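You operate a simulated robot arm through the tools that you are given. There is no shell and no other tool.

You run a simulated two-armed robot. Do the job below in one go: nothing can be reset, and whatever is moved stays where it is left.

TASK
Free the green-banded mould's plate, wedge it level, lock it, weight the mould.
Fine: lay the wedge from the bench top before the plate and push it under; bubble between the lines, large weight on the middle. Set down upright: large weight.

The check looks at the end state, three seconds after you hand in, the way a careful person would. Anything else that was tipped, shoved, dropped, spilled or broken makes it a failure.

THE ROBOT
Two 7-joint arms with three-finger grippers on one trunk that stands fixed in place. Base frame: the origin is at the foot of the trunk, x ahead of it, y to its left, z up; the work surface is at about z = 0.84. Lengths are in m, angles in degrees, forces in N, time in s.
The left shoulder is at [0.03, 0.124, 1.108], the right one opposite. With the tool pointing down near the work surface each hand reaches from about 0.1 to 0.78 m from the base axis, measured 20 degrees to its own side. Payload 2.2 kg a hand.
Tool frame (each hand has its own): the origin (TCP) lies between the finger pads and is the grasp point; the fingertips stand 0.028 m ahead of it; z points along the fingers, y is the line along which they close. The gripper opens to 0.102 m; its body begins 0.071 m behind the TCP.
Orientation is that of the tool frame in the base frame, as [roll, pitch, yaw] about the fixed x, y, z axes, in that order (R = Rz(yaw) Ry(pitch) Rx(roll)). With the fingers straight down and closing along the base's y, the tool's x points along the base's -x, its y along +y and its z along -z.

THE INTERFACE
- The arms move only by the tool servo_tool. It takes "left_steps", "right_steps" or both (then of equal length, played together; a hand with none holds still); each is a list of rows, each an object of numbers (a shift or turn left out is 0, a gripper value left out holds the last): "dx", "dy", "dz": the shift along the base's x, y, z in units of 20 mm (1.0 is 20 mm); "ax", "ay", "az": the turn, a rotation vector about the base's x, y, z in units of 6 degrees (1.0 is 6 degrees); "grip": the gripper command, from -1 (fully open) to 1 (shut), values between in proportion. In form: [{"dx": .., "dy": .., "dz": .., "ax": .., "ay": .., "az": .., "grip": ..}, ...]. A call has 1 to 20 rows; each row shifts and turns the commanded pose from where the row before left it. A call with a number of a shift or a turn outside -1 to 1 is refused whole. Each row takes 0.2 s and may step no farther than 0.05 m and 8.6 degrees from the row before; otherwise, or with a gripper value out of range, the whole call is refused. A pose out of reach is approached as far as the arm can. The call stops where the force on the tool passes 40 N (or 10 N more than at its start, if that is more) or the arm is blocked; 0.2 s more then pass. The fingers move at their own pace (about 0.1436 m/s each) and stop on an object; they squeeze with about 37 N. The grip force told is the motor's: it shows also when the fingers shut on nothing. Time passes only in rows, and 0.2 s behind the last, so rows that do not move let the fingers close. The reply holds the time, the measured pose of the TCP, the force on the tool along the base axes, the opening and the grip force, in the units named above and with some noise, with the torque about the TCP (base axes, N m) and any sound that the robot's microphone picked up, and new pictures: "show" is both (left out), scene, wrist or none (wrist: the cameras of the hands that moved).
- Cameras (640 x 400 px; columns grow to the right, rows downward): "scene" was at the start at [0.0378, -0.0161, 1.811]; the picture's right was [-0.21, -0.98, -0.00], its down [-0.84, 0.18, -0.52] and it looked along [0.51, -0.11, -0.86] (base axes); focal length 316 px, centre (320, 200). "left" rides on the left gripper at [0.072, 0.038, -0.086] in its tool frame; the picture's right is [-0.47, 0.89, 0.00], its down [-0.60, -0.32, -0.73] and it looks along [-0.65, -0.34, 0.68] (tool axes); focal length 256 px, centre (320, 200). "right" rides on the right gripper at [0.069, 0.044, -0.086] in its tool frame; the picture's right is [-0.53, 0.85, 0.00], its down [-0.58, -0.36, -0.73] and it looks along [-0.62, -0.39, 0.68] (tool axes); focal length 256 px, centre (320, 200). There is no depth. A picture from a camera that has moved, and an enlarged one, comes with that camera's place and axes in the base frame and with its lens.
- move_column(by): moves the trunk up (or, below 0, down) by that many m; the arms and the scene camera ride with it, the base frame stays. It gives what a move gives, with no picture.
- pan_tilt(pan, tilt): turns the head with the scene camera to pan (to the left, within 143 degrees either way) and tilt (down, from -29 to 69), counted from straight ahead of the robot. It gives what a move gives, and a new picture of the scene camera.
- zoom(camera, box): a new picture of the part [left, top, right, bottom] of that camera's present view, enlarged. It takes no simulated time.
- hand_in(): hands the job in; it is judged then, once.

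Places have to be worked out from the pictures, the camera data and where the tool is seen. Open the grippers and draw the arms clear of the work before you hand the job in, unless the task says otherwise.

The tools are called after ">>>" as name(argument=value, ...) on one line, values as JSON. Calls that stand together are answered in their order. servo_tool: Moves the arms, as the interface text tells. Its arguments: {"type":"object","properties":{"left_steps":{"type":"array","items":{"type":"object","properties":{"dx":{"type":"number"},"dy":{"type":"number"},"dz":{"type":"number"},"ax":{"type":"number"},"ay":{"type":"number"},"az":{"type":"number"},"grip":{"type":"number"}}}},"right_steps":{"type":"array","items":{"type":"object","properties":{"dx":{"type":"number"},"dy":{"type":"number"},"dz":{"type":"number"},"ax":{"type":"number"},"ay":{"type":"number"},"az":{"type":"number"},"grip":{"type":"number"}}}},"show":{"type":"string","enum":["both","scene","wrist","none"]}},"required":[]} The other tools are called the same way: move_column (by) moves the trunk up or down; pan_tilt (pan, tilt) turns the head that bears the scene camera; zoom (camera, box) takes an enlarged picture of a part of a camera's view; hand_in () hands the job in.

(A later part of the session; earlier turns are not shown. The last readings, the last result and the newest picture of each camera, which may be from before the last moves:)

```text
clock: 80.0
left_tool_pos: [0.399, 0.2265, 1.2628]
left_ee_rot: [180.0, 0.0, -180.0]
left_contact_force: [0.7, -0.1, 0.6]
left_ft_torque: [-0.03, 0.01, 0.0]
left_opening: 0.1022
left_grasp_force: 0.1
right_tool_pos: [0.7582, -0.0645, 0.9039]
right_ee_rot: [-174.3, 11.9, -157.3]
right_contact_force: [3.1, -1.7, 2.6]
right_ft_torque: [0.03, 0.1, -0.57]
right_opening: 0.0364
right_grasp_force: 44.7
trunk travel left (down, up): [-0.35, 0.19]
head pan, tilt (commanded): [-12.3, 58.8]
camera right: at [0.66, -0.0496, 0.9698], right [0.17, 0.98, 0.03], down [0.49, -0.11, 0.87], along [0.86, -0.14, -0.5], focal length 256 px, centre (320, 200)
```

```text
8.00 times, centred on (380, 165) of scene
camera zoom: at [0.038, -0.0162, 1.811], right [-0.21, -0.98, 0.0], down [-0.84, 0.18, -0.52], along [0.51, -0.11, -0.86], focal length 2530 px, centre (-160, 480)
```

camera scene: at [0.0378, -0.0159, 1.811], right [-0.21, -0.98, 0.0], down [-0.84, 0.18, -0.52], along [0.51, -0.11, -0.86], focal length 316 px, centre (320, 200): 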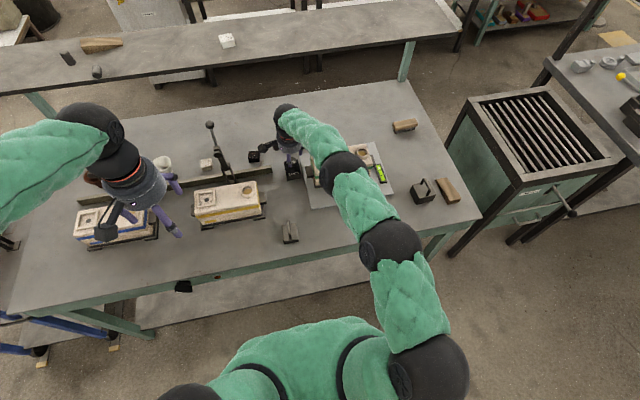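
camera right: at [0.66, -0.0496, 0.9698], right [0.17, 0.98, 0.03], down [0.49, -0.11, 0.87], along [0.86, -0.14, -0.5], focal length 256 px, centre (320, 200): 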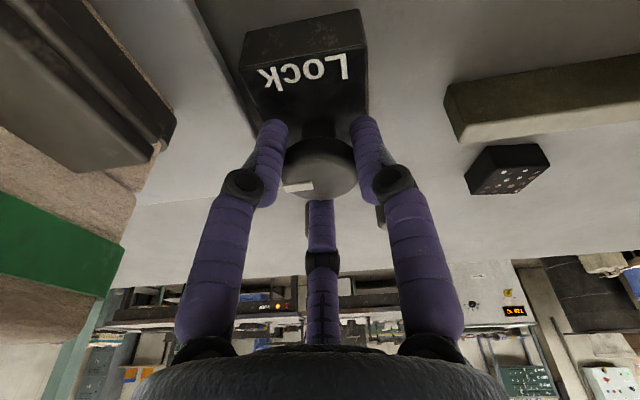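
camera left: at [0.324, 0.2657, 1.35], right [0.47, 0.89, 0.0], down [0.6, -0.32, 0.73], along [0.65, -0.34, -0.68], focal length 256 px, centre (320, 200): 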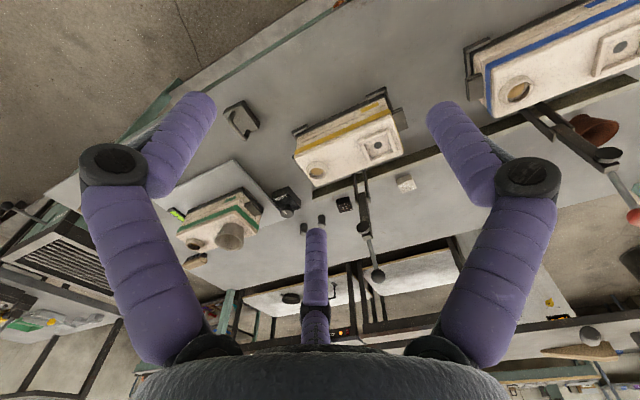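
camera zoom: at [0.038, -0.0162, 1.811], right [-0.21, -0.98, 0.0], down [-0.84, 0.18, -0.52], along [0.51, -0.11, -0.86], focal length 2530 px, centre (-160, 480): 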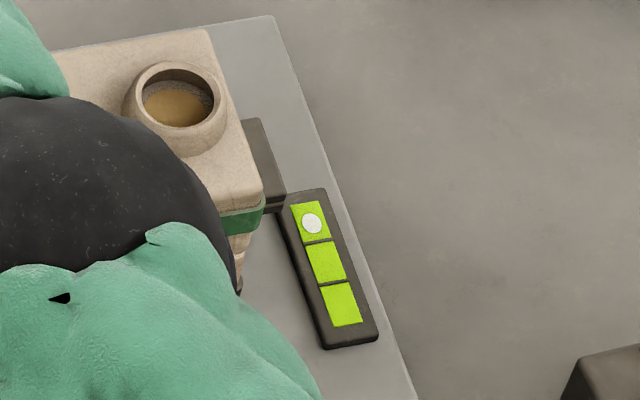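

Torque about z rose to -0.57 N m and the mark slipped in the grip: the end stop is reached, so the plate should be free. I open, lift and rotate back.

>>> servo_tool(right_steps=[{"grip": 0.2}, {"grip": -0.1}, {"grip": -0.1}, {"dz": 0.5}, {"dz": 0.8}, {"dz": 0.8, "ax": 0.165, "az": -0.73}, {"dz": 0.8, "ax": 0.165, "az": -0.73}, {"dz": 0.8, "ax": 0.165, "az": -0.73, "dx": -0.3}, {"ax": 0.165, "az": -0.73, "dx": -0.5, "dz": 0.5}, {"ax": 0.165, "az": -0.73, "dx": -0.5, "dz": 0.5}, {}], show="both")

>>> zoom(camera="scene", box=[270, 140, 320, 190])

```text
clock: 82.4
left_tool_pos: [0.3986, 0.2261, 1.264]
left_ee_rot: [180.0, 0.0, -180.0]
left_contact_force: [-0.4, 1.0, 0.7]
left_ft_torque: [0.01, -0.03, 0.02]
left_opening: 0.102
left_grasp_force: 0.1
right_tool_pos: [0.7307, -0.0641, 0.9969]
right_ee_rot: [-179.3, 12.9, 179.7]
right_contact_force: [0.4, 0.8, 0.8]
right_ft_torque: [0.03, 0.0, -0.01]
right_opening: 0.056
right_grasp_force: 0.0
trunk travel left (down, up): [-0.35, 0.19]
head pan, tilt (commanded): [-12.3, 58.8]
camera scene: at [0.0384, -0.0158, 1.811], right [-0.21, -0.98, 0.0], down [-0.84, 0.18, -0.52], along [0.51, -0.11, -0.86], focal length 316 px, centre (320, 200)
camera right: at [0.6456, -0.0188, 1.0653], right [0.53, 0.84, 0.11], down [0.4, -0.36, 0.84], along [0.75, -0.4, -0.52], focal length 256 px, centre (320, 200)
```

scene: 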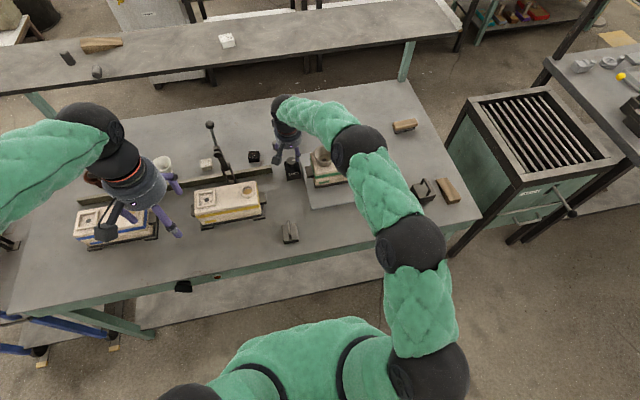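
right: 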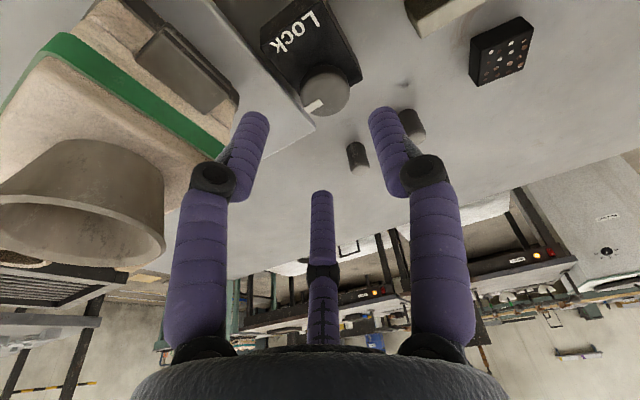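

```text
8.00 times, centred on (295, 165) of scene
camera zoom: at [0.0384, -0.0158, 1.811], right [-0.21, -0.98, 0.0], down [-0.84, 0.18, -0.52], along [0.51, -0.11, -0.86], focal length 2530 px, centre (520, 480)
```

zoom: 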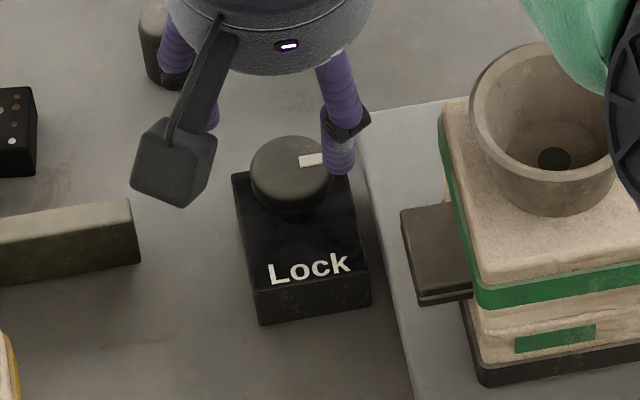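

The mark now points about 90° away from "Lock" — unlocked. I lift the hand, take the tilt off and travel toward the wedge on the right.

>>> servo_tool(right_steps=[{"dz": 0.9}, {"dz": 0.9}, {"dz": 0.9}, {"dz": 0.9, "dx": -0.4}, {"dx": -0.6, "dy": -0.95, "ay": 0.14}, {"dx": -0.6, "dy": -0.95, "ay": 0.14}, {"dx": -0.6, "dy": -0.95, "ay": 0.14}, {"dx": -0.6, "dy": -0.95, "ay": 0.14}, {"dx": -0.6, "dy": -0.95, "ay": 0.14}, {"dx": -0.6, "dy": -0.95, "ay": 0.14}, {"dx": -0.6, "dy": -0.95, "ay": 0.14}, {"dx": -0.6, "dy": -0.95, "ay": 0.14}, {"dx": -0.6, "dy": -0.95, "ay": 0.14}, {"dx": -0.6, "dy": -0.95, "ay": 0.14}, {"dx": -0.6, "dy": -0.95, "ay": 0.14}, {"dx": -0.6, "dy": -0.95, "ay": 0.14}, {"dx": -0.6, "dy": -0.95, "ay": 0.14}, {"dx": -0.6, "dy": -0.95, "ay": 0.14}, {"dx": -0.6, "dy": -0.95, "ay": 0.14}], show="scene")

```text
clock: 86.4
left_tool_pos: [0.3991, 0.2263, 1.2638]
left_ee_rot: [-180.0, 0.0, -180.0]
left_contact_force: [-0.1, 0.7, 0.5]
left_ft_torque: [0.0, -0.02, 0.03]
left_opening: 0.1019
left_grasp_force: 0.1
right_tool_pos: [0.5415, -0.3504, 1.0686]
right_ee_rot: [-179.3, 0.3, 179.6]
right_contact_force: [-0.8, 0.3, 0.7]
right_ft_torque: [0.03, -0.03, 0.0]
right_opening: 0.0564
right_grasp_force: 0.1
trunk travel left (down, up): [-0.35, 0.19]
head pan, tilt (commanded): [-12.3, 58.8]
camera scene: at [0.0373, -0.0167, 1.811], right [-0.21, -0.98, 0.0], down [-0.84, 0.18, -0.52], along [0.51, -0.11, -0.86], focal length 316 px, centre (320, 200)
```

scene: 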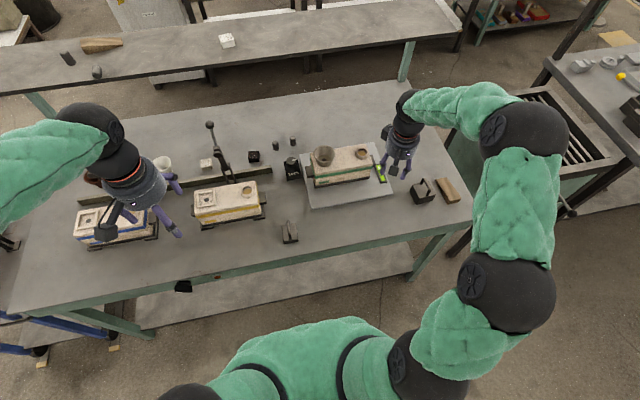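

Clear view of the plate now; I zoom on the plate's near edge, the mould top and the level.

>>> zoom(camera="scene", box=[295, 135, 400, 215])

>>> zoom(camera="scene", box=[300, 180, 400, 215])

>>> zoom(camera="left", box=[130, 150, 330, 280])

```text
5.00 times, centred on (348, 175) of scene
camera zoom: at [0.0373, -0.0167, 1.811], right [-0.21, -0.98, 0.0], down [-0.84, 0.18, -0.52], along [0.51, -0.11, -0.86], focal length 1581 px, centre (182, 325)
```

zoom: 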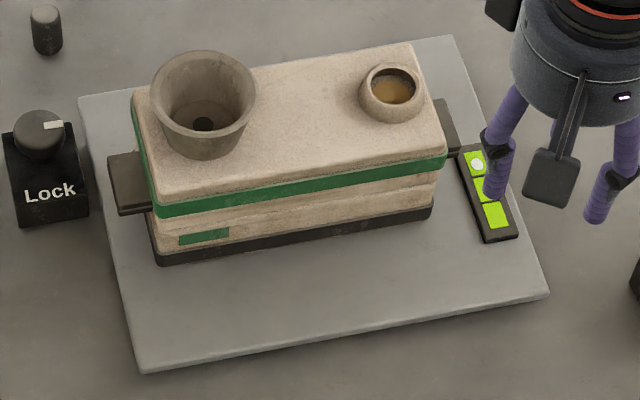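

```text
6.40 times, centred on (350, 198) of scene
camera zoom: at [0.0373, -0.0167, 1.811], right [-0.21, -0.98, 0.0], down [-0.84, 0.18, -0.52], along [0.51, -0.11, -0.86], focal length 2024 px, centre (128, 216)
```

zoom: 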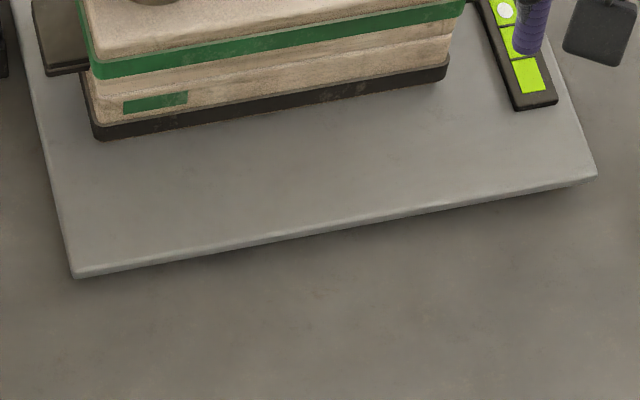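

```text
3.08 times, centred on (230, 215) of left
camera zoom: at [0.3245, 0.2647, 1.35], right [0.47, 0.89, 0.0], down [0.6, -0.32, 0.73], along [0.65, -0.34, -0.68], focal length 788 px, centre (597, 154)
```

zoom: 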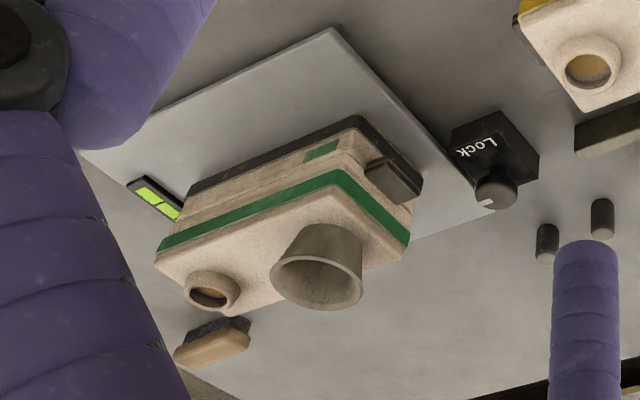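

The near edge of the plate lies at x≈0.578, y from -0.105 to -0.405 (middle ≈ -0.255). I move over the wedge, opening to 80 mm.

>>> servo_tool(right_steps=[{"dy": -0.93, "grip": -0.57, "ax": -0.1, "az": 0.07}, {"dy": -0.93}, {"dy": -0.93}, {"dy": -0.93}, {"dy": -0.93}, {"dy": -0.93}, {"dy": -0.93}, {"dy": -0.93}, {"dy": -0.93}, {"dy": -0.93}, {"dy": -0.93}, {"dy": -0.93}, {"dy": -0.93}, {"dy": -0.93, "dz": -0.5}, {"dz": -0.8}, {"dz": -0.8}, {}], show="both")

>>> zoom(camera="scene", box=[380, 140, 500, 215])

```text
clock: 90.0
left_tool_pos: [0.3981, 0.2271, 1.264]
left_ee_rot: [-180.0, 0.0, -179.9]
left_contact_force: [0.4, -0.2, -0.4]
left_ft_torque: [-0.02, 0.02, -0.02]
left_opening: 0.1018
left_grasp_force: 0.1
right_tool_pos: [0.5421, -0.6094, 1.0277]
right_ee_rot: [-178.6, 0.2, -180.0]
right_contact_force: [0.4, -0.1, 0.5]
right_ft_torque: [0.0, -0.01, 0.03]
right_opening: 0.0803
right_grasp_force: 0.1
trunk travel left (down, up): [-0.35, 0.19]
head pan, tilt (commanded): [-12.3, 58.8]
camera scene: at [0.0375, -0.0157, 1.811], right [-0.21, -0.98, 0.0], down [-0.84, 0.18, -0.52], along [0.51, -0.11, -0.86], focal length 316 px, centre (320, 200)
camera right: at [0.4739, -0.5642, 1.1128], right [0.53, 0.85, -0.02], down [0.57, -0.35, 0.74], along [0.62, -0.41, -0.67], focal length 256 px, centre (320, 200)
```

scene: 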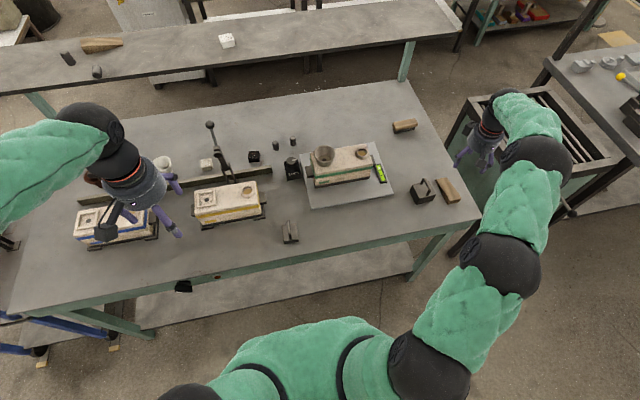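
right: 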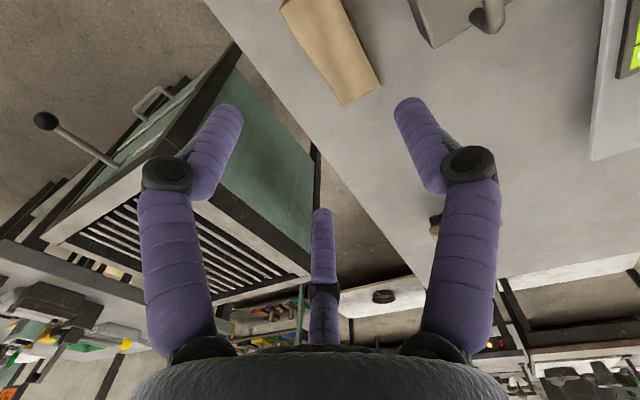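

```text
5.33 times, centred on (440, 178) of scene
camera zoom: at [0.0375, -0.0157, 1.811], right [-0.21, -0.98, 0.0], down [-0.84, 0.18, -0.52], along [0.51, -0.11, -0.86], focal length 1686 px, centre (-320, 320)
```

zoom: 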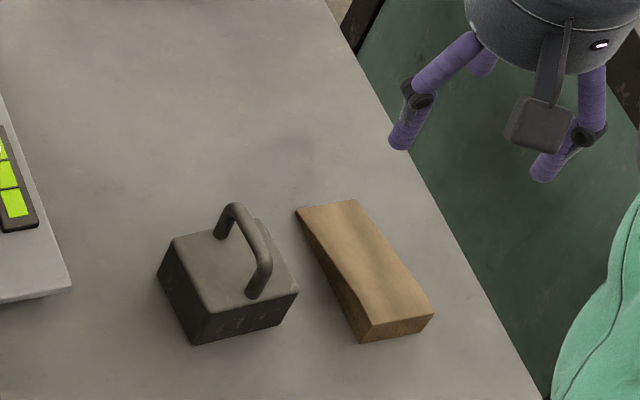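

Wedge confirmed at x≈0.497–0.605, centre y≈-0.601. I correct the small roll and descend in two stages.

>>> servo_tool(right_steps=[{"ax": 0.23, "dz": -0.8, "dy": -0.08}, {"dz": -1}, {"dz": -1}, {"dz": -1}, {"dz": -1}, {"dz": -1}, {"dz": -0.9}, {}], show="both")

>>> zoom(camera="scene", box=[380, 140, 500, 215])

```text
clock: 91.8
left_tool_pos: [0.3983, 0.2271, 1.2631]
left_ee_rot: [-180.0, 0.0, 179.9]
left_contact_force: [0.3, 0.0, -0.1]
left_ft_torque: [0.01, 0.03, 0.04]
left_opening: 0.1021
left_grasp_force: 0.0
right_tool_pos: [0.5426, -0.6111, 0.8943]
right_ee_rot: [179.9, 0.3, -179.9]
right_contact_force: [0.3, 0.0, -0.6]
right_ft_torque: [0.02, -0.01, 0.02]
right_opening: 0.08
right_grasp_force: 0.0
trunk travel left (down, up): [-0.35, 0.19]
head pan, tilt (commanded): [-12.3, 58.8]
camera scene: at [0.0374, -0.0158, 1.811], right [-0.21, -0.98, 0.0], down [-0.84, 0.18, -0.52], along [0.51, -0.11, -0.86], focal length 316 px, centre (320, 200)
camera right: at [0.4732, -0.5681, 0.9803], right [0.53, 0.85, 0.0], down [0.57, -0.36, 0.73], along [0.62, -0.39, -0.68], focal length 256 px, centre (320, 200)
```

scene: 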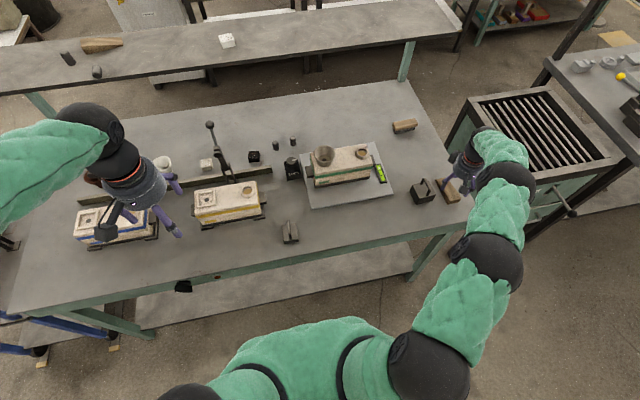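
right: 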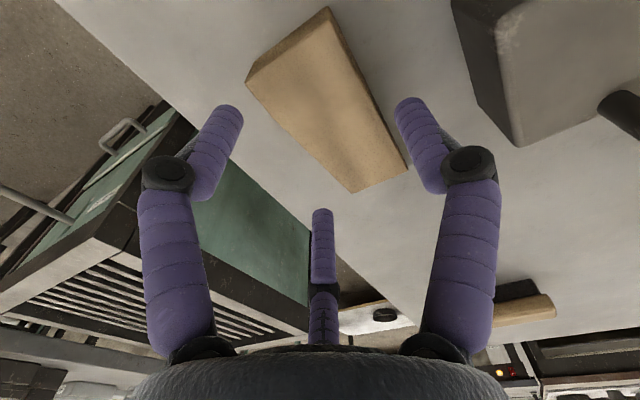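

```text
5.33 times, centred on (440, 178) of scene
camera zoom: at [0.0374, -0.0158, 1.811], right [-0.21, -0.98, 0.0], down [-0.84, 0.18, -0.52], along [0.51, -0.11, -0.86], focal length 1686 px, centre (-320, 320)
```

zoom: 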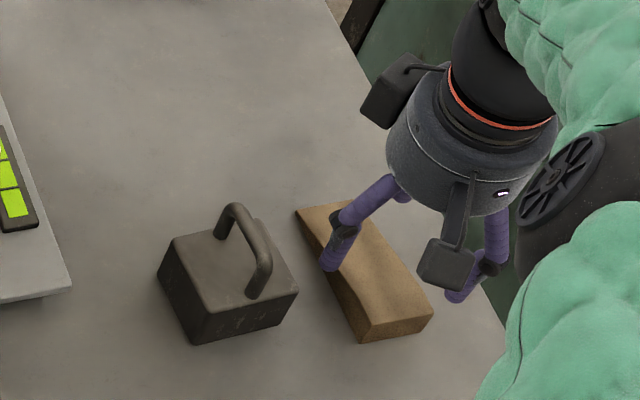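

Fingers straddle the wedge properly. I descend to just above the bench and close.

>>> servo_tool(right_steps=[{"dz": -0.6}, {"dz": -0.5}, {}, {"grip": -0.3}, {"grip": 0.0}, {"grip": 1}, {"grip": 1}, {"grip": 1}], show="both")

>>> zoom(camera="scene", box=[380, 140, 500, 215])

```text
clock: 93.6
left_tool_pos: [0.398, 0.228, 1.2628]
left_ee_rot: [179.9, 0.0, 179.9]
left_contact_force: [-0.8, -1.0, 0.1]
left_ft_torque: [0.02, 0.04, 0.01]
left_opening: 0.1023
left_grasp_force: 0.0
right_tool_pos: [0.5428, -0.6117, 0.8736]
right_ee_rot: [-179.9, 0.3, -179.9]
right_contact_force: [0.8, 0.8, 2.4]
right_ft_torque: [0.05, -0.02, 0.01]
right_opening: 0.0628
right_grasp_force: 37.0
trunk travel left (down, up): [-0.35, 0.19]
head pan, tilt (commanded): [-12.3, 58.8]
camera scene: at [0.0376, -0.0158, 1.811], right [-0.21, -0.98, 0.0], down [-0.84, 0.18, -0.52], along [0.51, -0.11, -0.86], focal length 316 px, centre (320, 200)
camera right: at [0.4737, -0.5678, 0.9583], right [0.53, 0.85, 0.0], down [0.57, -0.36, 0.73], along [0.62, -0.39, -0.68], focal length 256 px, centre (320, 200)
```

scene: 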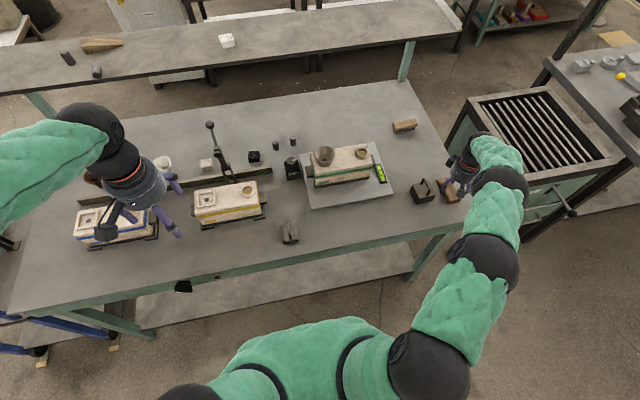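
right: 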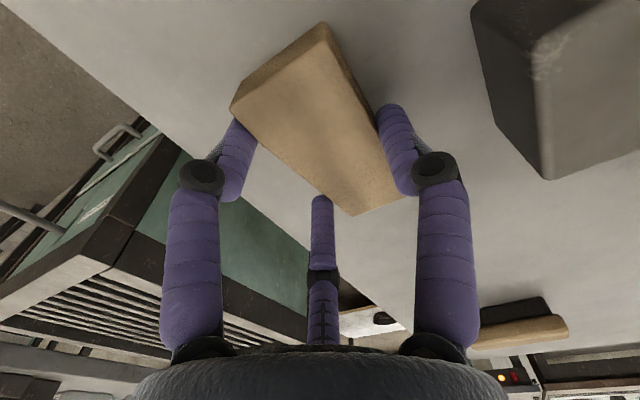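

```text
5.33 times, centred on (440, 178) of scene
camera zoom: at [0.0376, -0.0158, 1.811], right [-0.21, -0.98, 0.0], down [-0.84, 0.18, -0.52], along [0.51, -0.11, -0.86], focal length 1686 px, centre (-320, 320)
```

zoom: 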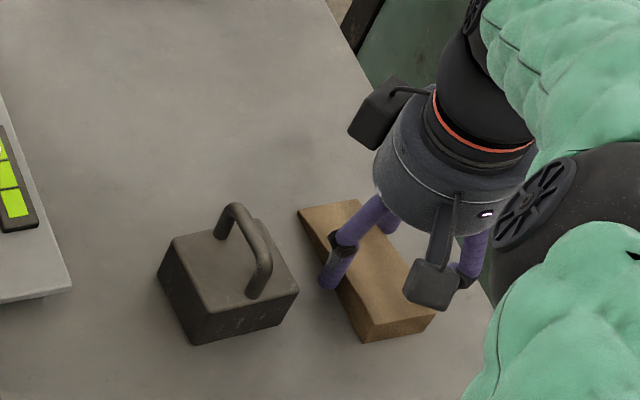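

Gripped at 63 mm as predicted. I lift 3 cm and check it holds.

>>> servo_tool(right_steps=[{"dz": 0.5}, {"dz": 0.5}, {"dz": 0.5}, {}], show="both")

>>> zoom(camera="scene", box=[380, 140, 500, 215])

```text
clock: 94.6
left_tool_pos: [0.3979, 0.2263, 1.2636]
left_ee_rot: [180.0, 0.0, 179.9]
left_contact_force: [-0.3, -0.8, -0.1]
left_ft_torque: [-0.02, -0.02, 0.01]
left_opening: 0.1018
left_grasp_force: 0.1
right_tool_pos: [0.5431, -0.612, 0.9023]
right_ee_rot: [179.9, 0.2, -179.9]
right_contact_force: [0.9, 0.1, -1.7]
right_ft_torque: [0.01, 0.02, 0.0]
right_opening: 0.0626
right_grasp_force: 37.1
trunk travel left (down, up): [-0.35, 0.19]
head pan, tilt (commanded): [-12.3, 58.8]
camera scene: at [0.038, -0.0163, 1.811], right [-0.21, -0.98, 0.0], down [-0.84, 0.18, -0.52], along [0.51, -0.11, -0.86], focal length 316 px, centre (320, 200)
camera right: at [0.4736, -0.5681, 0.988], right [0.53, 0.85, 0.0], down [0.57, -0.36, 0.73], along [0.62, -0.39, -0.68], focal length 256 px, centre (320, 200)
```

scene: 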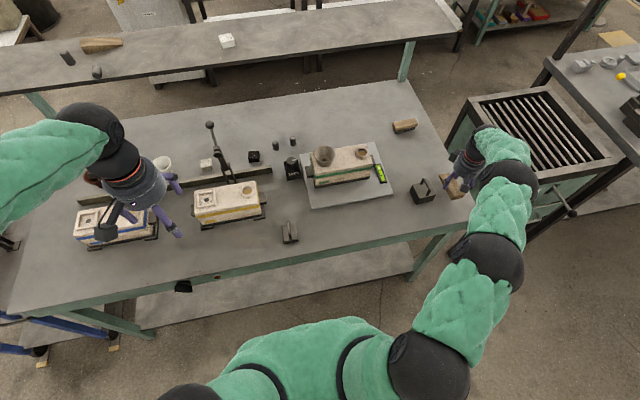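
right: 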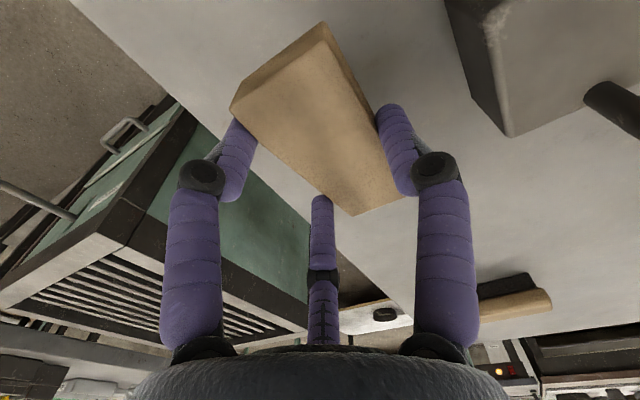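

```text
5.33 times, centred on (440, 178) of scene
camera zoom: at [0.038, -0.0163, 1.811], right [-0.21, -0.98, 0.0], down [-0.84, 0.18, -0.52], along [0.51, -0.11, -0.86], focal length 1686 px, centre (-320, 320)
```

zoom: 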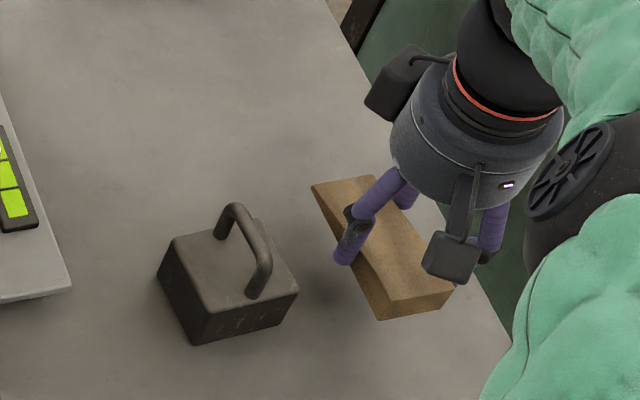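

The wedge is held level. I raise it above the weight's handle and carry it to the front of the plate.

>>> servo_tool(right_steps=[{"dz": 0.9}, {"dz": 0.9}, {"dz": 0.9}, {"dz": 0.9}, {"dz": 0.9}, {"dz": 0.5}, {"dy": 0.9, "dx": -0.1}, {"dy": 0.95, "dx": -0.12}, {"dy": 0.95, "dx": -0.12}, {"dy": 0.95, "dx": -0.12}, {"dy": 0.95, "dx": -0.12}, {"dy": 0.95, "dx": -0.12}, {"dy": 0.95, "dx": -0.12}, {"dy": 0.95, "dx": -0.12}, {"dy": 0.95, "dx": -0.12}, {"dy": 0.95, "dx": -0.12}], show="scene")

>>> servo_tool(right_steps=[{"dy": 0.95, "dx": -0.12}, {"dy": 0.95, "dx": -0.12}, {"dy": 0.95, "dx": -0.12}, {"dy": 0.95, "dx": -0.12}, {"dy": 0.95, "dx": -0.12}, {"dy": 0.95, "dx": -0.12}, {"dy": 0.95, "dx": -0.1}, {"dy": 0.95}, {"dy": 0.2}, {}], show="both")

```text
clock: 98.0
left_tool_pos: [0.3974, 0.2283, 1.2634]
left_ee_rot: [-179.9, -0.2, 179.9]
left_contact_force: [0.8, -0.8, -0.8]
left_ft_torque: [0.03, -0.02, -0.02]
left_opening: 0.1022
left_grasp_force: 0.1
right_tool_pos: [0.5191, -0.4215, 1.0025]
right_ee_rot: [-180.0, 0.3, -179.9]
right_contact_force: [-0.1, -0.5, -0.4]
right_ft_torque: [-0.04, -0.03, 0.04]
right_opening: 0.0626
right_grasp_force: 36.3
trunk travel left (down, up): [-0.35, 0.19]
head pan, tilt (commanded): [-12.3, 58.8]
camera scene: at [0.0376, -0.0154, 1.811], right [-0.21, -0.98, 0.0], down [-0.84, 0.18, -0.52], along [0.51, -0.11, -0.86], focal length 316 px, centre (320, 200)
```

scene: 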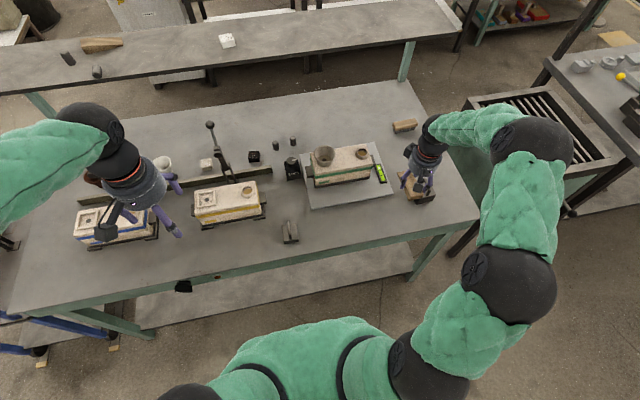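

```text
clock: 100.2
left_tool_pos: [0.3981, 0.2269, 1.2628]
left_ee_rot: [-180.0, 0.0, 179.9]
left_contact_force: [-0.8, 0.4, -0.4]
left_ft_torque: [-0.01, -0.02, -0.02]
left_opening: 0.1019
left_grasp_force: 0.1
right_tool_pos: [0.5026, -0.2662, 1.0022]
right_ee_rot: [-179.9, 0.2, -179.9]
right_contact_force: [0.3, 0.3, -0.6]
right_ft_torque: [0.03, -0.01, 0.04]
right_opening: 0.0626
right_grasp_force: 36.9
trunk travel left (down, up): [-0.35, 0.19]
head pan, tilt (commanded): [-12.3, 58.8]
camera scene: at [0.0378, -0.0158, 1.811], right [-0.21, -0.98, 0.0], down [-0.84, 0.18, -0.52], along [0.51, -0.11, -0.86], focal length 316 px, centre (320, 200)
camera right: at [0.4339, -0.2226, 1.0883], right [0.53, 0.85, 0.0], down [0.57, -0.36, 0.73], along [0.62, -0.39, -0.68], focal length 256 px, centre (320, 200)
```

scene: 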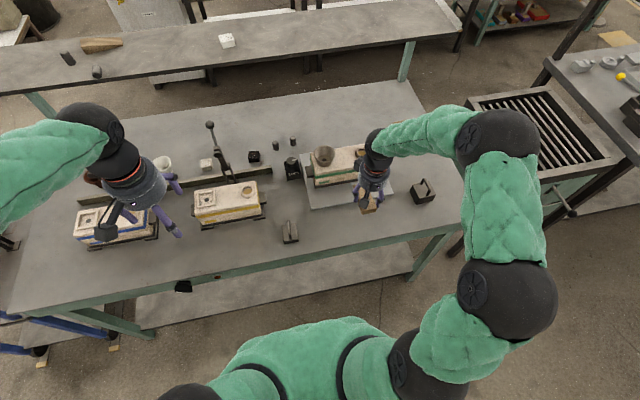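
right: 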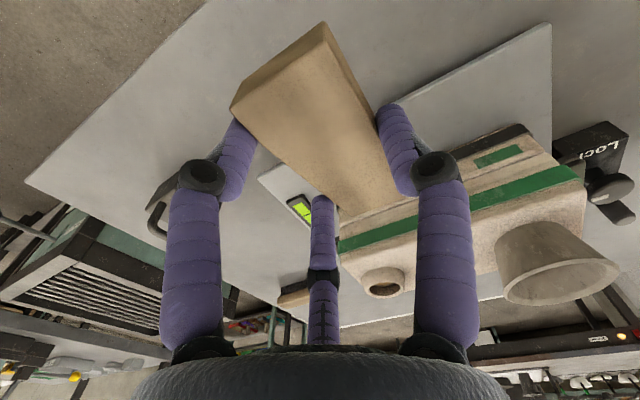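

In position: thin end at x≈0.565, centred at y≈-0.256. I lower toward the bench in front of the plate.

>>> servo_tool(right_steps=[{"dz": -0.9}, {"dz": -0.9}, {"dz": -0.9}, {"dz": -0.9}, {"dz": -0.9}, {"dz": -0.9}, {}], show="both")

>>> zoom(camera="scene", box=[310, 150, 430, 230])

```text
clock: 101.8
left_tool_pos: [0.3976, 0.2267, 1.2621]
left_ee_rot: [179.9, 0.1, -180.0]
left_contact_force: [0.1, 0.1, -0.7]
left_ft_torque: [0.0, -0.06, 0.0]
left_opening: 0.1016
left_grasp_force: 0.0
right_tool_pos: [0.5039, -0.2652, 0.8935]
right_ee_rot: [180.0, 0.4, -179.9]
right_contact_force: [-0.3, 0.9, -0.1]
right_ft_torque: [-0.04, -0.04, 0.0]
right_opening: 0.0626
right_grasp_force: 36.8
trunk travel left (down, up): [-0.35, 0.19]
head pan, tilt (commanded): [-12.3, 58.8]
camera scene: at [0.0373, -0.0159, 1.811], right [-0.21, -0.98, 0.0], down [-0.84, 0.18, -0.52], along [0.51, -0.11, -0.86], focal length 316 px, centre (320, 200)
camera right: at [0.4341, -0.2219, 0.9796], right [0.53, 0.85, 0.0], down [0.57, -0.36, 0.73], along [0.62, -0.39, -0.68], focal length 256 px, centre (320, 200)
```

scene: 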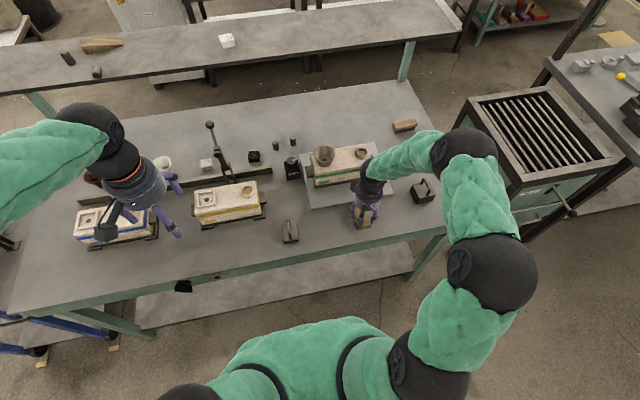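
right: 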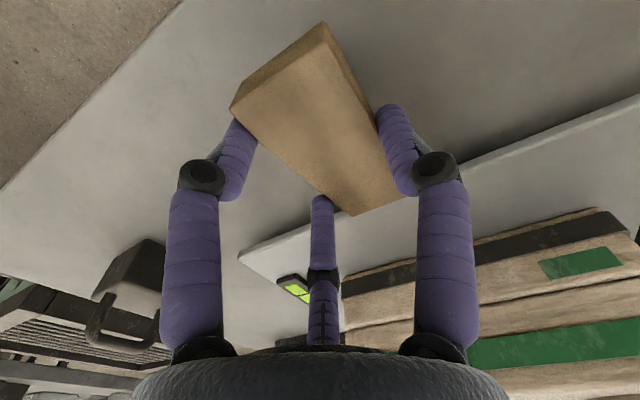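

```text
5.00 times, centred on (370, 190) of scene
camera zoom: at [0.0373, -0.0159, 1.811], right [-0.21, -0.98, 0.0], down [-0.84, 0.18, -0.52], along [0.51, -0.11, -0.86], focal length 1581 px, centre (70, 250)
```

zoom: 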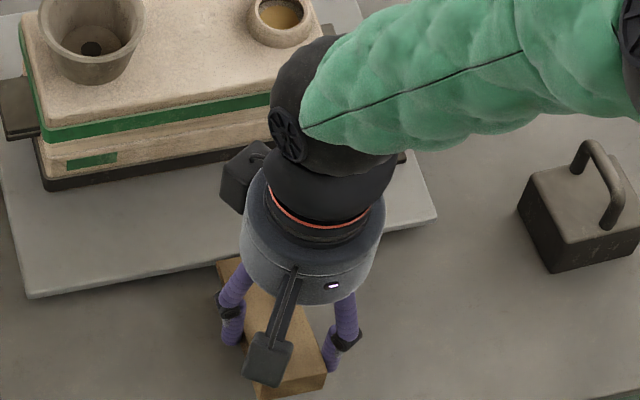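

Thin end is ~1 cm short of the plate's edge. I set the wedge down, shifting back 3 mm for safety, then open.

>>> servo_tool(right_steps=[{"dx": -0.15, "dz": -0.4}, {"dz": -0.4}, {"dz": -0.17}, {}], show="wrist")

```text
clock: 102.8
left_tool_pos: [0.3985, 0.2261, 1.2633]
left_ee_rot: [180.0, -0.1, 180.0]
left_contact_force: [-0.3, 0.6, -0.9]
left_ft_torque: [-0.01, 0.0, 0.0]
left_opening: 0.1022
left_grasp_force: 0.0
right_tool_pos: [0.5002, -0.2657, 0.8745]
right_ee_rot: [-180.0, 0.3, -179.9]
right_contact_force: [-0.4, -0.1, -1.0]
right_ft_torque: [0.0, -0.01, -0.01]
right_opening: 0.0625
right_grasp_force: 36.8
trunk travel left (down, up): [-0.35, 0.19]
head pan, tilt (commanded): [-12.3, 58.8]
camera right: at [0.4313, -0.2225, 0.9603], right [0.53, 0.85, 0.0], down [0.57, -0.36, 0.73], along [0.62, -0.39, -0.68], focal length 256 px, centre (320, 200)
```

right: 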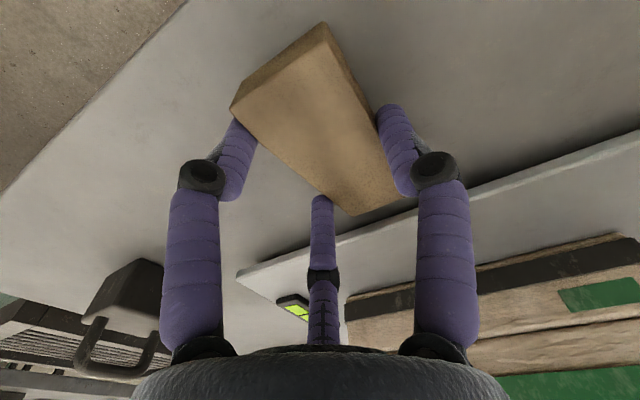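

Nearly touching the bench. I lower 1 mm more and release, then rise.

>>> servo_tool(right_steps=[{"dz": -0.06}, {}, {"grip": -0.4}, {"grip": -0.6}, {"grip": -0.6}, {"dz": 0.5}, {"dz": 0.9}, {"dz": 0.9}, {"dz": 0.9}, {}], show="both")

>>> zoom(camera="right", box=[220, 0, 640, 260])

```text
clock: 105.0
left_tool_pos: [0.3987, 0.2267, 1.2633]
left_ee_rot: [180.0, -0.1, 180.0]
left_contact_force: [0.6, 0.7, -0.4]
left_ft_torque: [0.01, 0.0, 0.01]
left_opening: 0.1021
left_grasp_force: 0.2
right_tool_pos: [0.4992, -0.2669, 0.9357]
right_ee_rot: [-180.0, 0.2, -179.9]
right_contact_force: [0.6, 1.4, -0.3]
right_ft_torque: [0.0, 0.0, 0.02]
right_opening: 0.0816
right_grasp_force: 0.1
trunk travel left (down, up): [-0.35, 0.19]
head pan, tilt (commanded): [-12.3, 58.8]
camera scene: at [0.0382, -0.0161, 1.811], right [-0.21, -0.98, 0.0], down [-0.84, 0.18, -0.52], along [0.51, -0.11, -0.86], focal length 316 px, centre (320, 200)
camera right: at [0.4308, -0.2228, 1.023], right [0.53, 0.85, 0.0], down [0.57, -0.36, 0.73], along [0.62, -0.39, -0.68], focal length 256 px, centre (320, 200)
```

scene: 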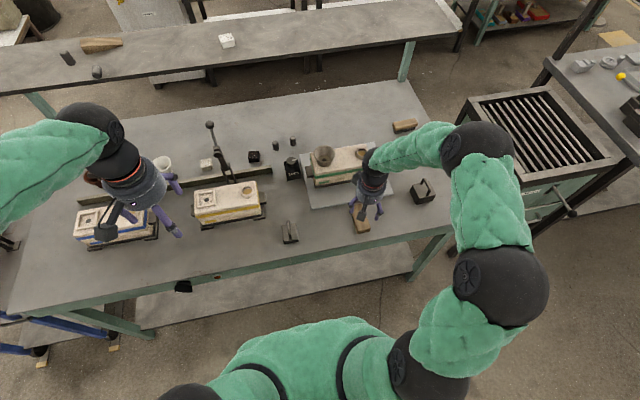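
right: 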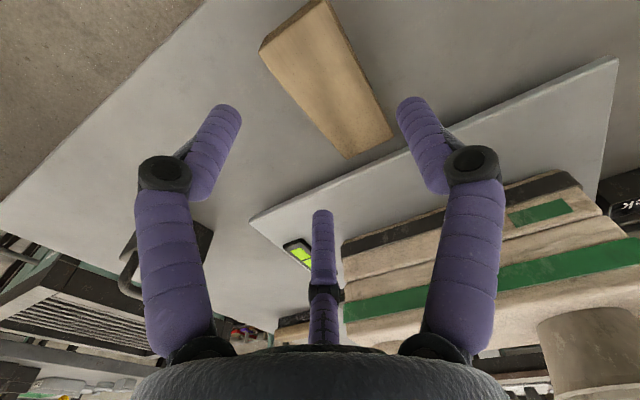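

```text
1.52 times, centred on (430, 130) of right
camera zoom: at [0.4308, -0.2228, 1.023], right [0.53, 0.85, 0.0], down [0.57, -0.36, 0.73], along [0.62, -0.39, -0.68], focal length 390 px, centre (152, 307)
```

zoom: 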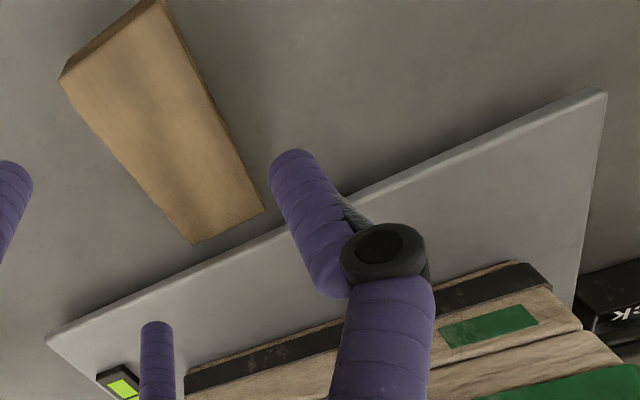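

The wedge lies squarely before the plate. I rise, go behind its thick end, turn the hand -30° so two fingertips face forward, and close to ~16 mm to make a flat pusher.

>>> servo_tool(right_steps=[{"dz": 0.6, "grip": 0.2}, {"dz": 0.6, "az": -1, "dx": -0.5, "grip": 0.686}, {"az": -1, "dx": -0.7, "dy": 0.15}, {"az": -1, "dx": -0.7, "dy": 0.15}, {"az": -1, "dx": -0.7, "dy": 0.15}, {"az": -1, "dx": -0.7, "dy": 0.1}, {"dx": -0.5}, {"dx": -0.3}, {}], show="both")

```text
clock: 107.0
left_tool_pos: [0.3995, 0.2266, 1.2632]
left_ee_rot: [-179.9, 0.0, -180.0]
left_contact_force: [0.4, 0.4, -0.7]
left_ft_torque: [-0.01, 0.02, 0.02]
left_opening: 0.1019
left_grasp_force: 0.1
right_tool_pos: [0.4177, -0.2538, 0.9607]
right_ee_rot: [-180.0, 0.3, 150.2]
right_contact_force: [-0.8, 0.1, 1.0]
right_ft_torque: [0.01, -0.01, 0.02]
right_opening: 0.016
right_grasp_force: 0.1
trunk travel left (down, up): [-0.35, 0.19]
head pan, tilt (commanded): [-12.3, 58.8]
camera scene: at [0.0378, -0.016, 1.811], right [-0.21, -0.98, 0.0], down [-0.84, 0.18, -0.52], along [0.51, -0.11, -0.86], focal length 316 px, centre (320, 200)
camera right: at [0.3795, -0.1821, 1.0472], right [0.88, 0.47, 0.0], down [0.32, -0.6, 0.73], along [0.34, -0.65, -0.68], focal length 256 px, centre (320, 200)
```

scene: 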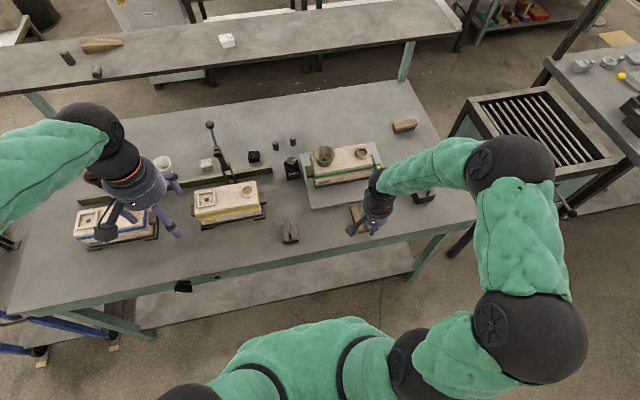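
right: 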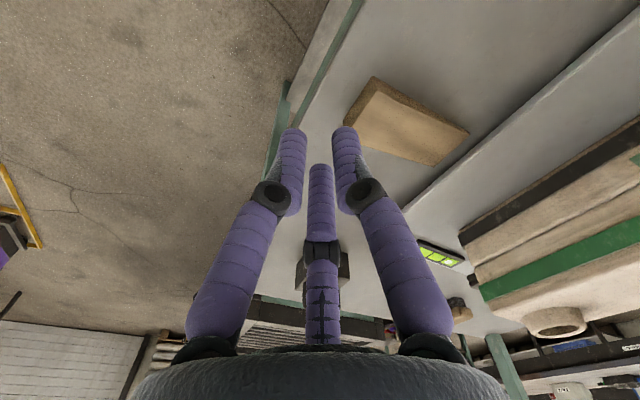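

I zoom on the wedge to get its exact place and heading relative to the pusher.

>>> zoom(camera="right", box=[320, 50, 500, 190])

>>> zoom(camera="scene", box=[310, 180, 410, 250])

```text
2.86 times, centred on (410, 120) of right
camera zoom: at [0.3795, -0.1821, 1.0472], right [0.88, 0.47, 0.0], down [0.32, -0.6, 0.73], along [0.34, -0.65, -0.68], focal length 731 px, centre (63, 429)
```

zoom: 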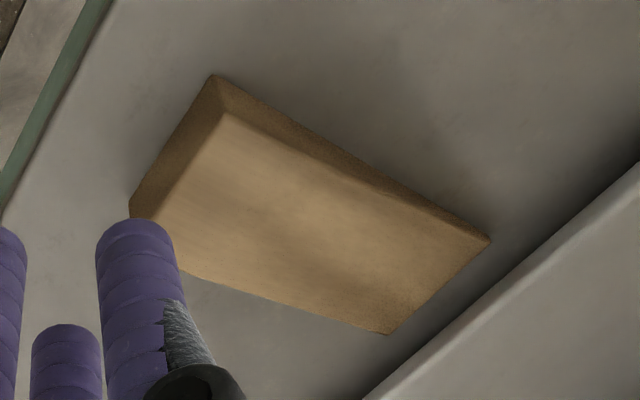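

```text
5.71 times, centred on (360, 215) of scene
camera zoom: at [0.0378, -0.016, 1.811], right [-0.21, -0.98, 0.0], down [-0.84, 0.18, -0.52], along [0.51, -0.11, -0.86], focal length 1807 px, centre (91, 114)
```

zoom: 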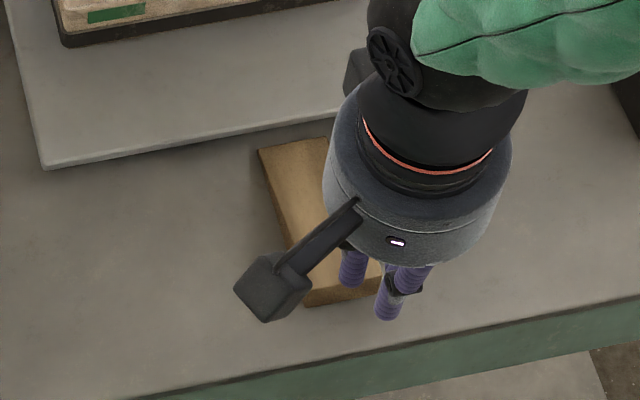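

The wedge's rear face is at x≈0.453, centred y≈-0.257, thin edge at 0.561, heading straight. I lower the pusher behind it.

>>> servo_tool(right_steps=[{"dy": -0.13, "dz": -0.8}, {"dz": -0.9}, {"dz": -0.9}, {"dz": -0.9}, {"dz": -0.7}, {}], show="both")

>>> zoom(camera="right", box=[260, 50, 500, 220])

```text
clock: 108.4
left_tool_pos: [0.3986, 0.2272, 1.2638]
left_ee_rot: [-180.0, 0.0, 180.0]
left_contact_force: [0.2, 0.4, -0.2]
left_ft_torque: [0.0, -0.02, 0.02]
left_opening: 0.1017
left_grasp_force: 0.1
right_tool_pos: [0.4183, -0.2589, 0.8776]
right_ee_rot: [179.9, 0.4, 150.2]
right_contact_force: [0.5, 0.1, -0.4]
right_ft_torque: [-0.03, 0.01, -0.03]
right_opening: 0.0162
right_grasp_force: 0.1
trunk travel left (down, up): [-0.35, 0.19]
head pan, tilt (commanded): [-12.3, 58.8]
camera scene: at [0.0375, -0.0159, 1.811], right [-0.21, -0.98, 0.0], down [-0.84, 0.18, -0.52], along [0.51, -0.11, -0.86], focal length 316 px, centre (320, 200)
camera right: at [0.3799, -0.1855, 0.9631], right [0.88, 0.47, 0.0], down [0.31, -0.6, 0.73], along [0.34, -0.65, -0.68], focal length 256 px, centre (320, 200)
```

scene: 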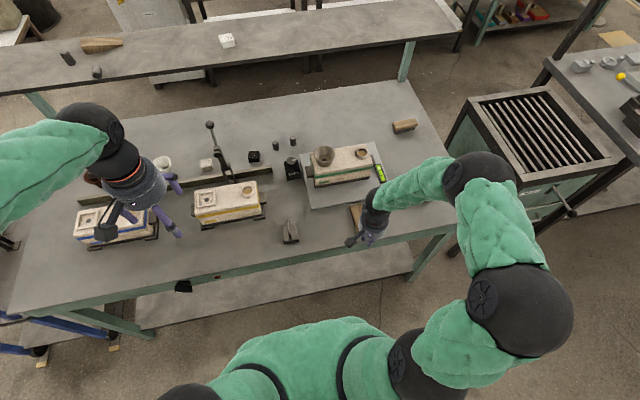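
right: 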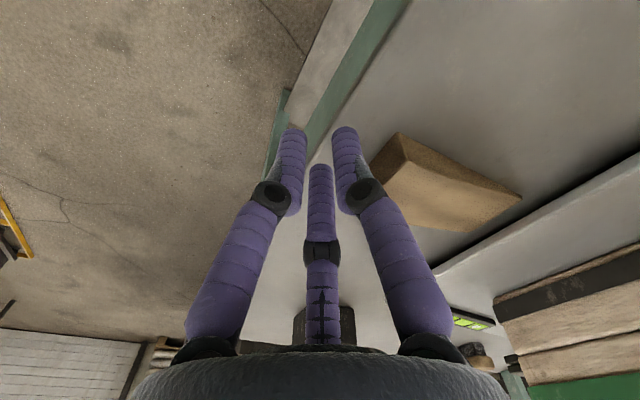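

```text
2.35 times, centred on (380, 135) of right
camera zoom: at [0.3799, -0.1855, 0.9631], right [0.88, 0.47, 0.0], down [0.31, -0.6, 0.73], along [0.34, -0.65, -0.68], focal length 602 px, centre (179, 353)
```

zoom: 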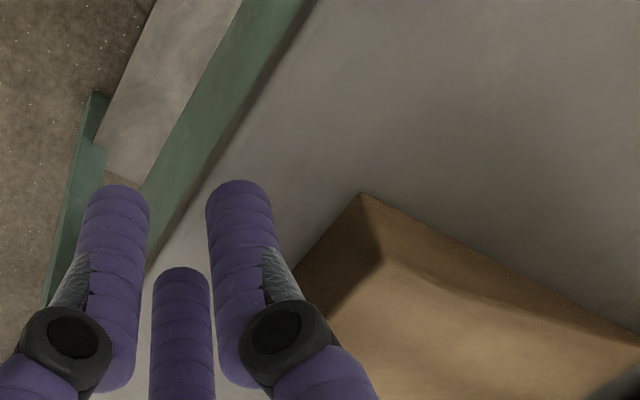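

I lower slightly, centre in y, and push forward slowly until contact with the wedge.

>>> servo_tool(right_steps=[{"dy": 0.1, "dz": -0.15}, {"dx": 0.35}, {"dx": 0.35}, {"dx": 0.35}, {"dx": 0.3}, {"dx": 0.25}, {}], show="wrist")

>>> zoom(camera="scene", box=[320, 150, 420, 220])

```text
clock: 110.0
left_tool_pos: [0.3983, 0.2271, 1.2626]
left_ee_rot: [-180.0, 0.0, -180.0]
left_contact_force: [0.6, 0.4, 0.6]
left_ft_torque: [-0.02, 0.01, 0.02]
left_opening: 0.1021
left_grasp_force: 0.1
right_tool_pos: [0.4489, -0.2572, 0.8736]
right_ee_rot: [-180.0, 0.2, 150.1]
right_contact_force: [0.4, 0.0, -0.4]
right_ft_torque: [-0.02, -0.02, 0.01]
right_opening: 0.0161
right_grasp_force: 0.0
trunk travel left (down, up): [-0.35, 0.19]
head pan, tilt (commanded): [-12.3, 58.8]
camera right: at [0.4115, -0.1834, 0.9601], right [0.88, 0.47, 0.0], down [0.32, -0.6, 0.73], along [0.34, -0.65, -0.68], focal length 256 px, centre (320, 200)
```

right: 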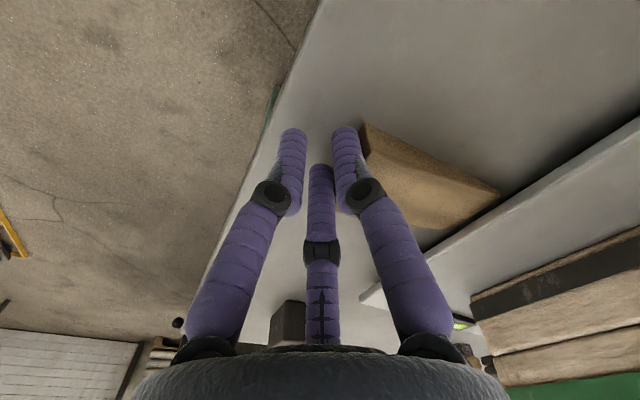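

```text
5.71 times, centred on (370, 185) of scene
camera zoom: at [0.0376, -0.016, 1.811], right [-0.21, -0.98, 0.0], down [-0.84, 0.18, -0.52], along [0.51, -0.11, -0.86], focal length 1807 px, centre (34, 286)
```

zoom: 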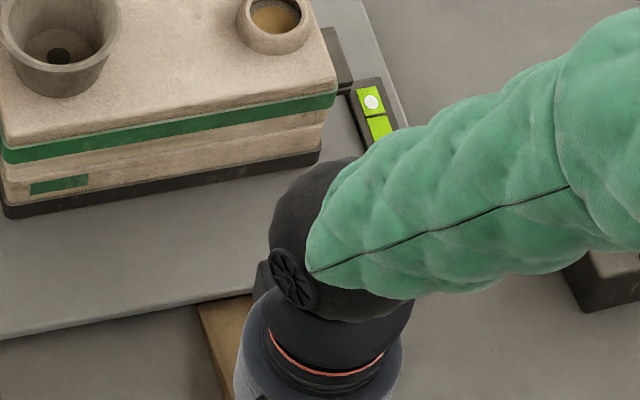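

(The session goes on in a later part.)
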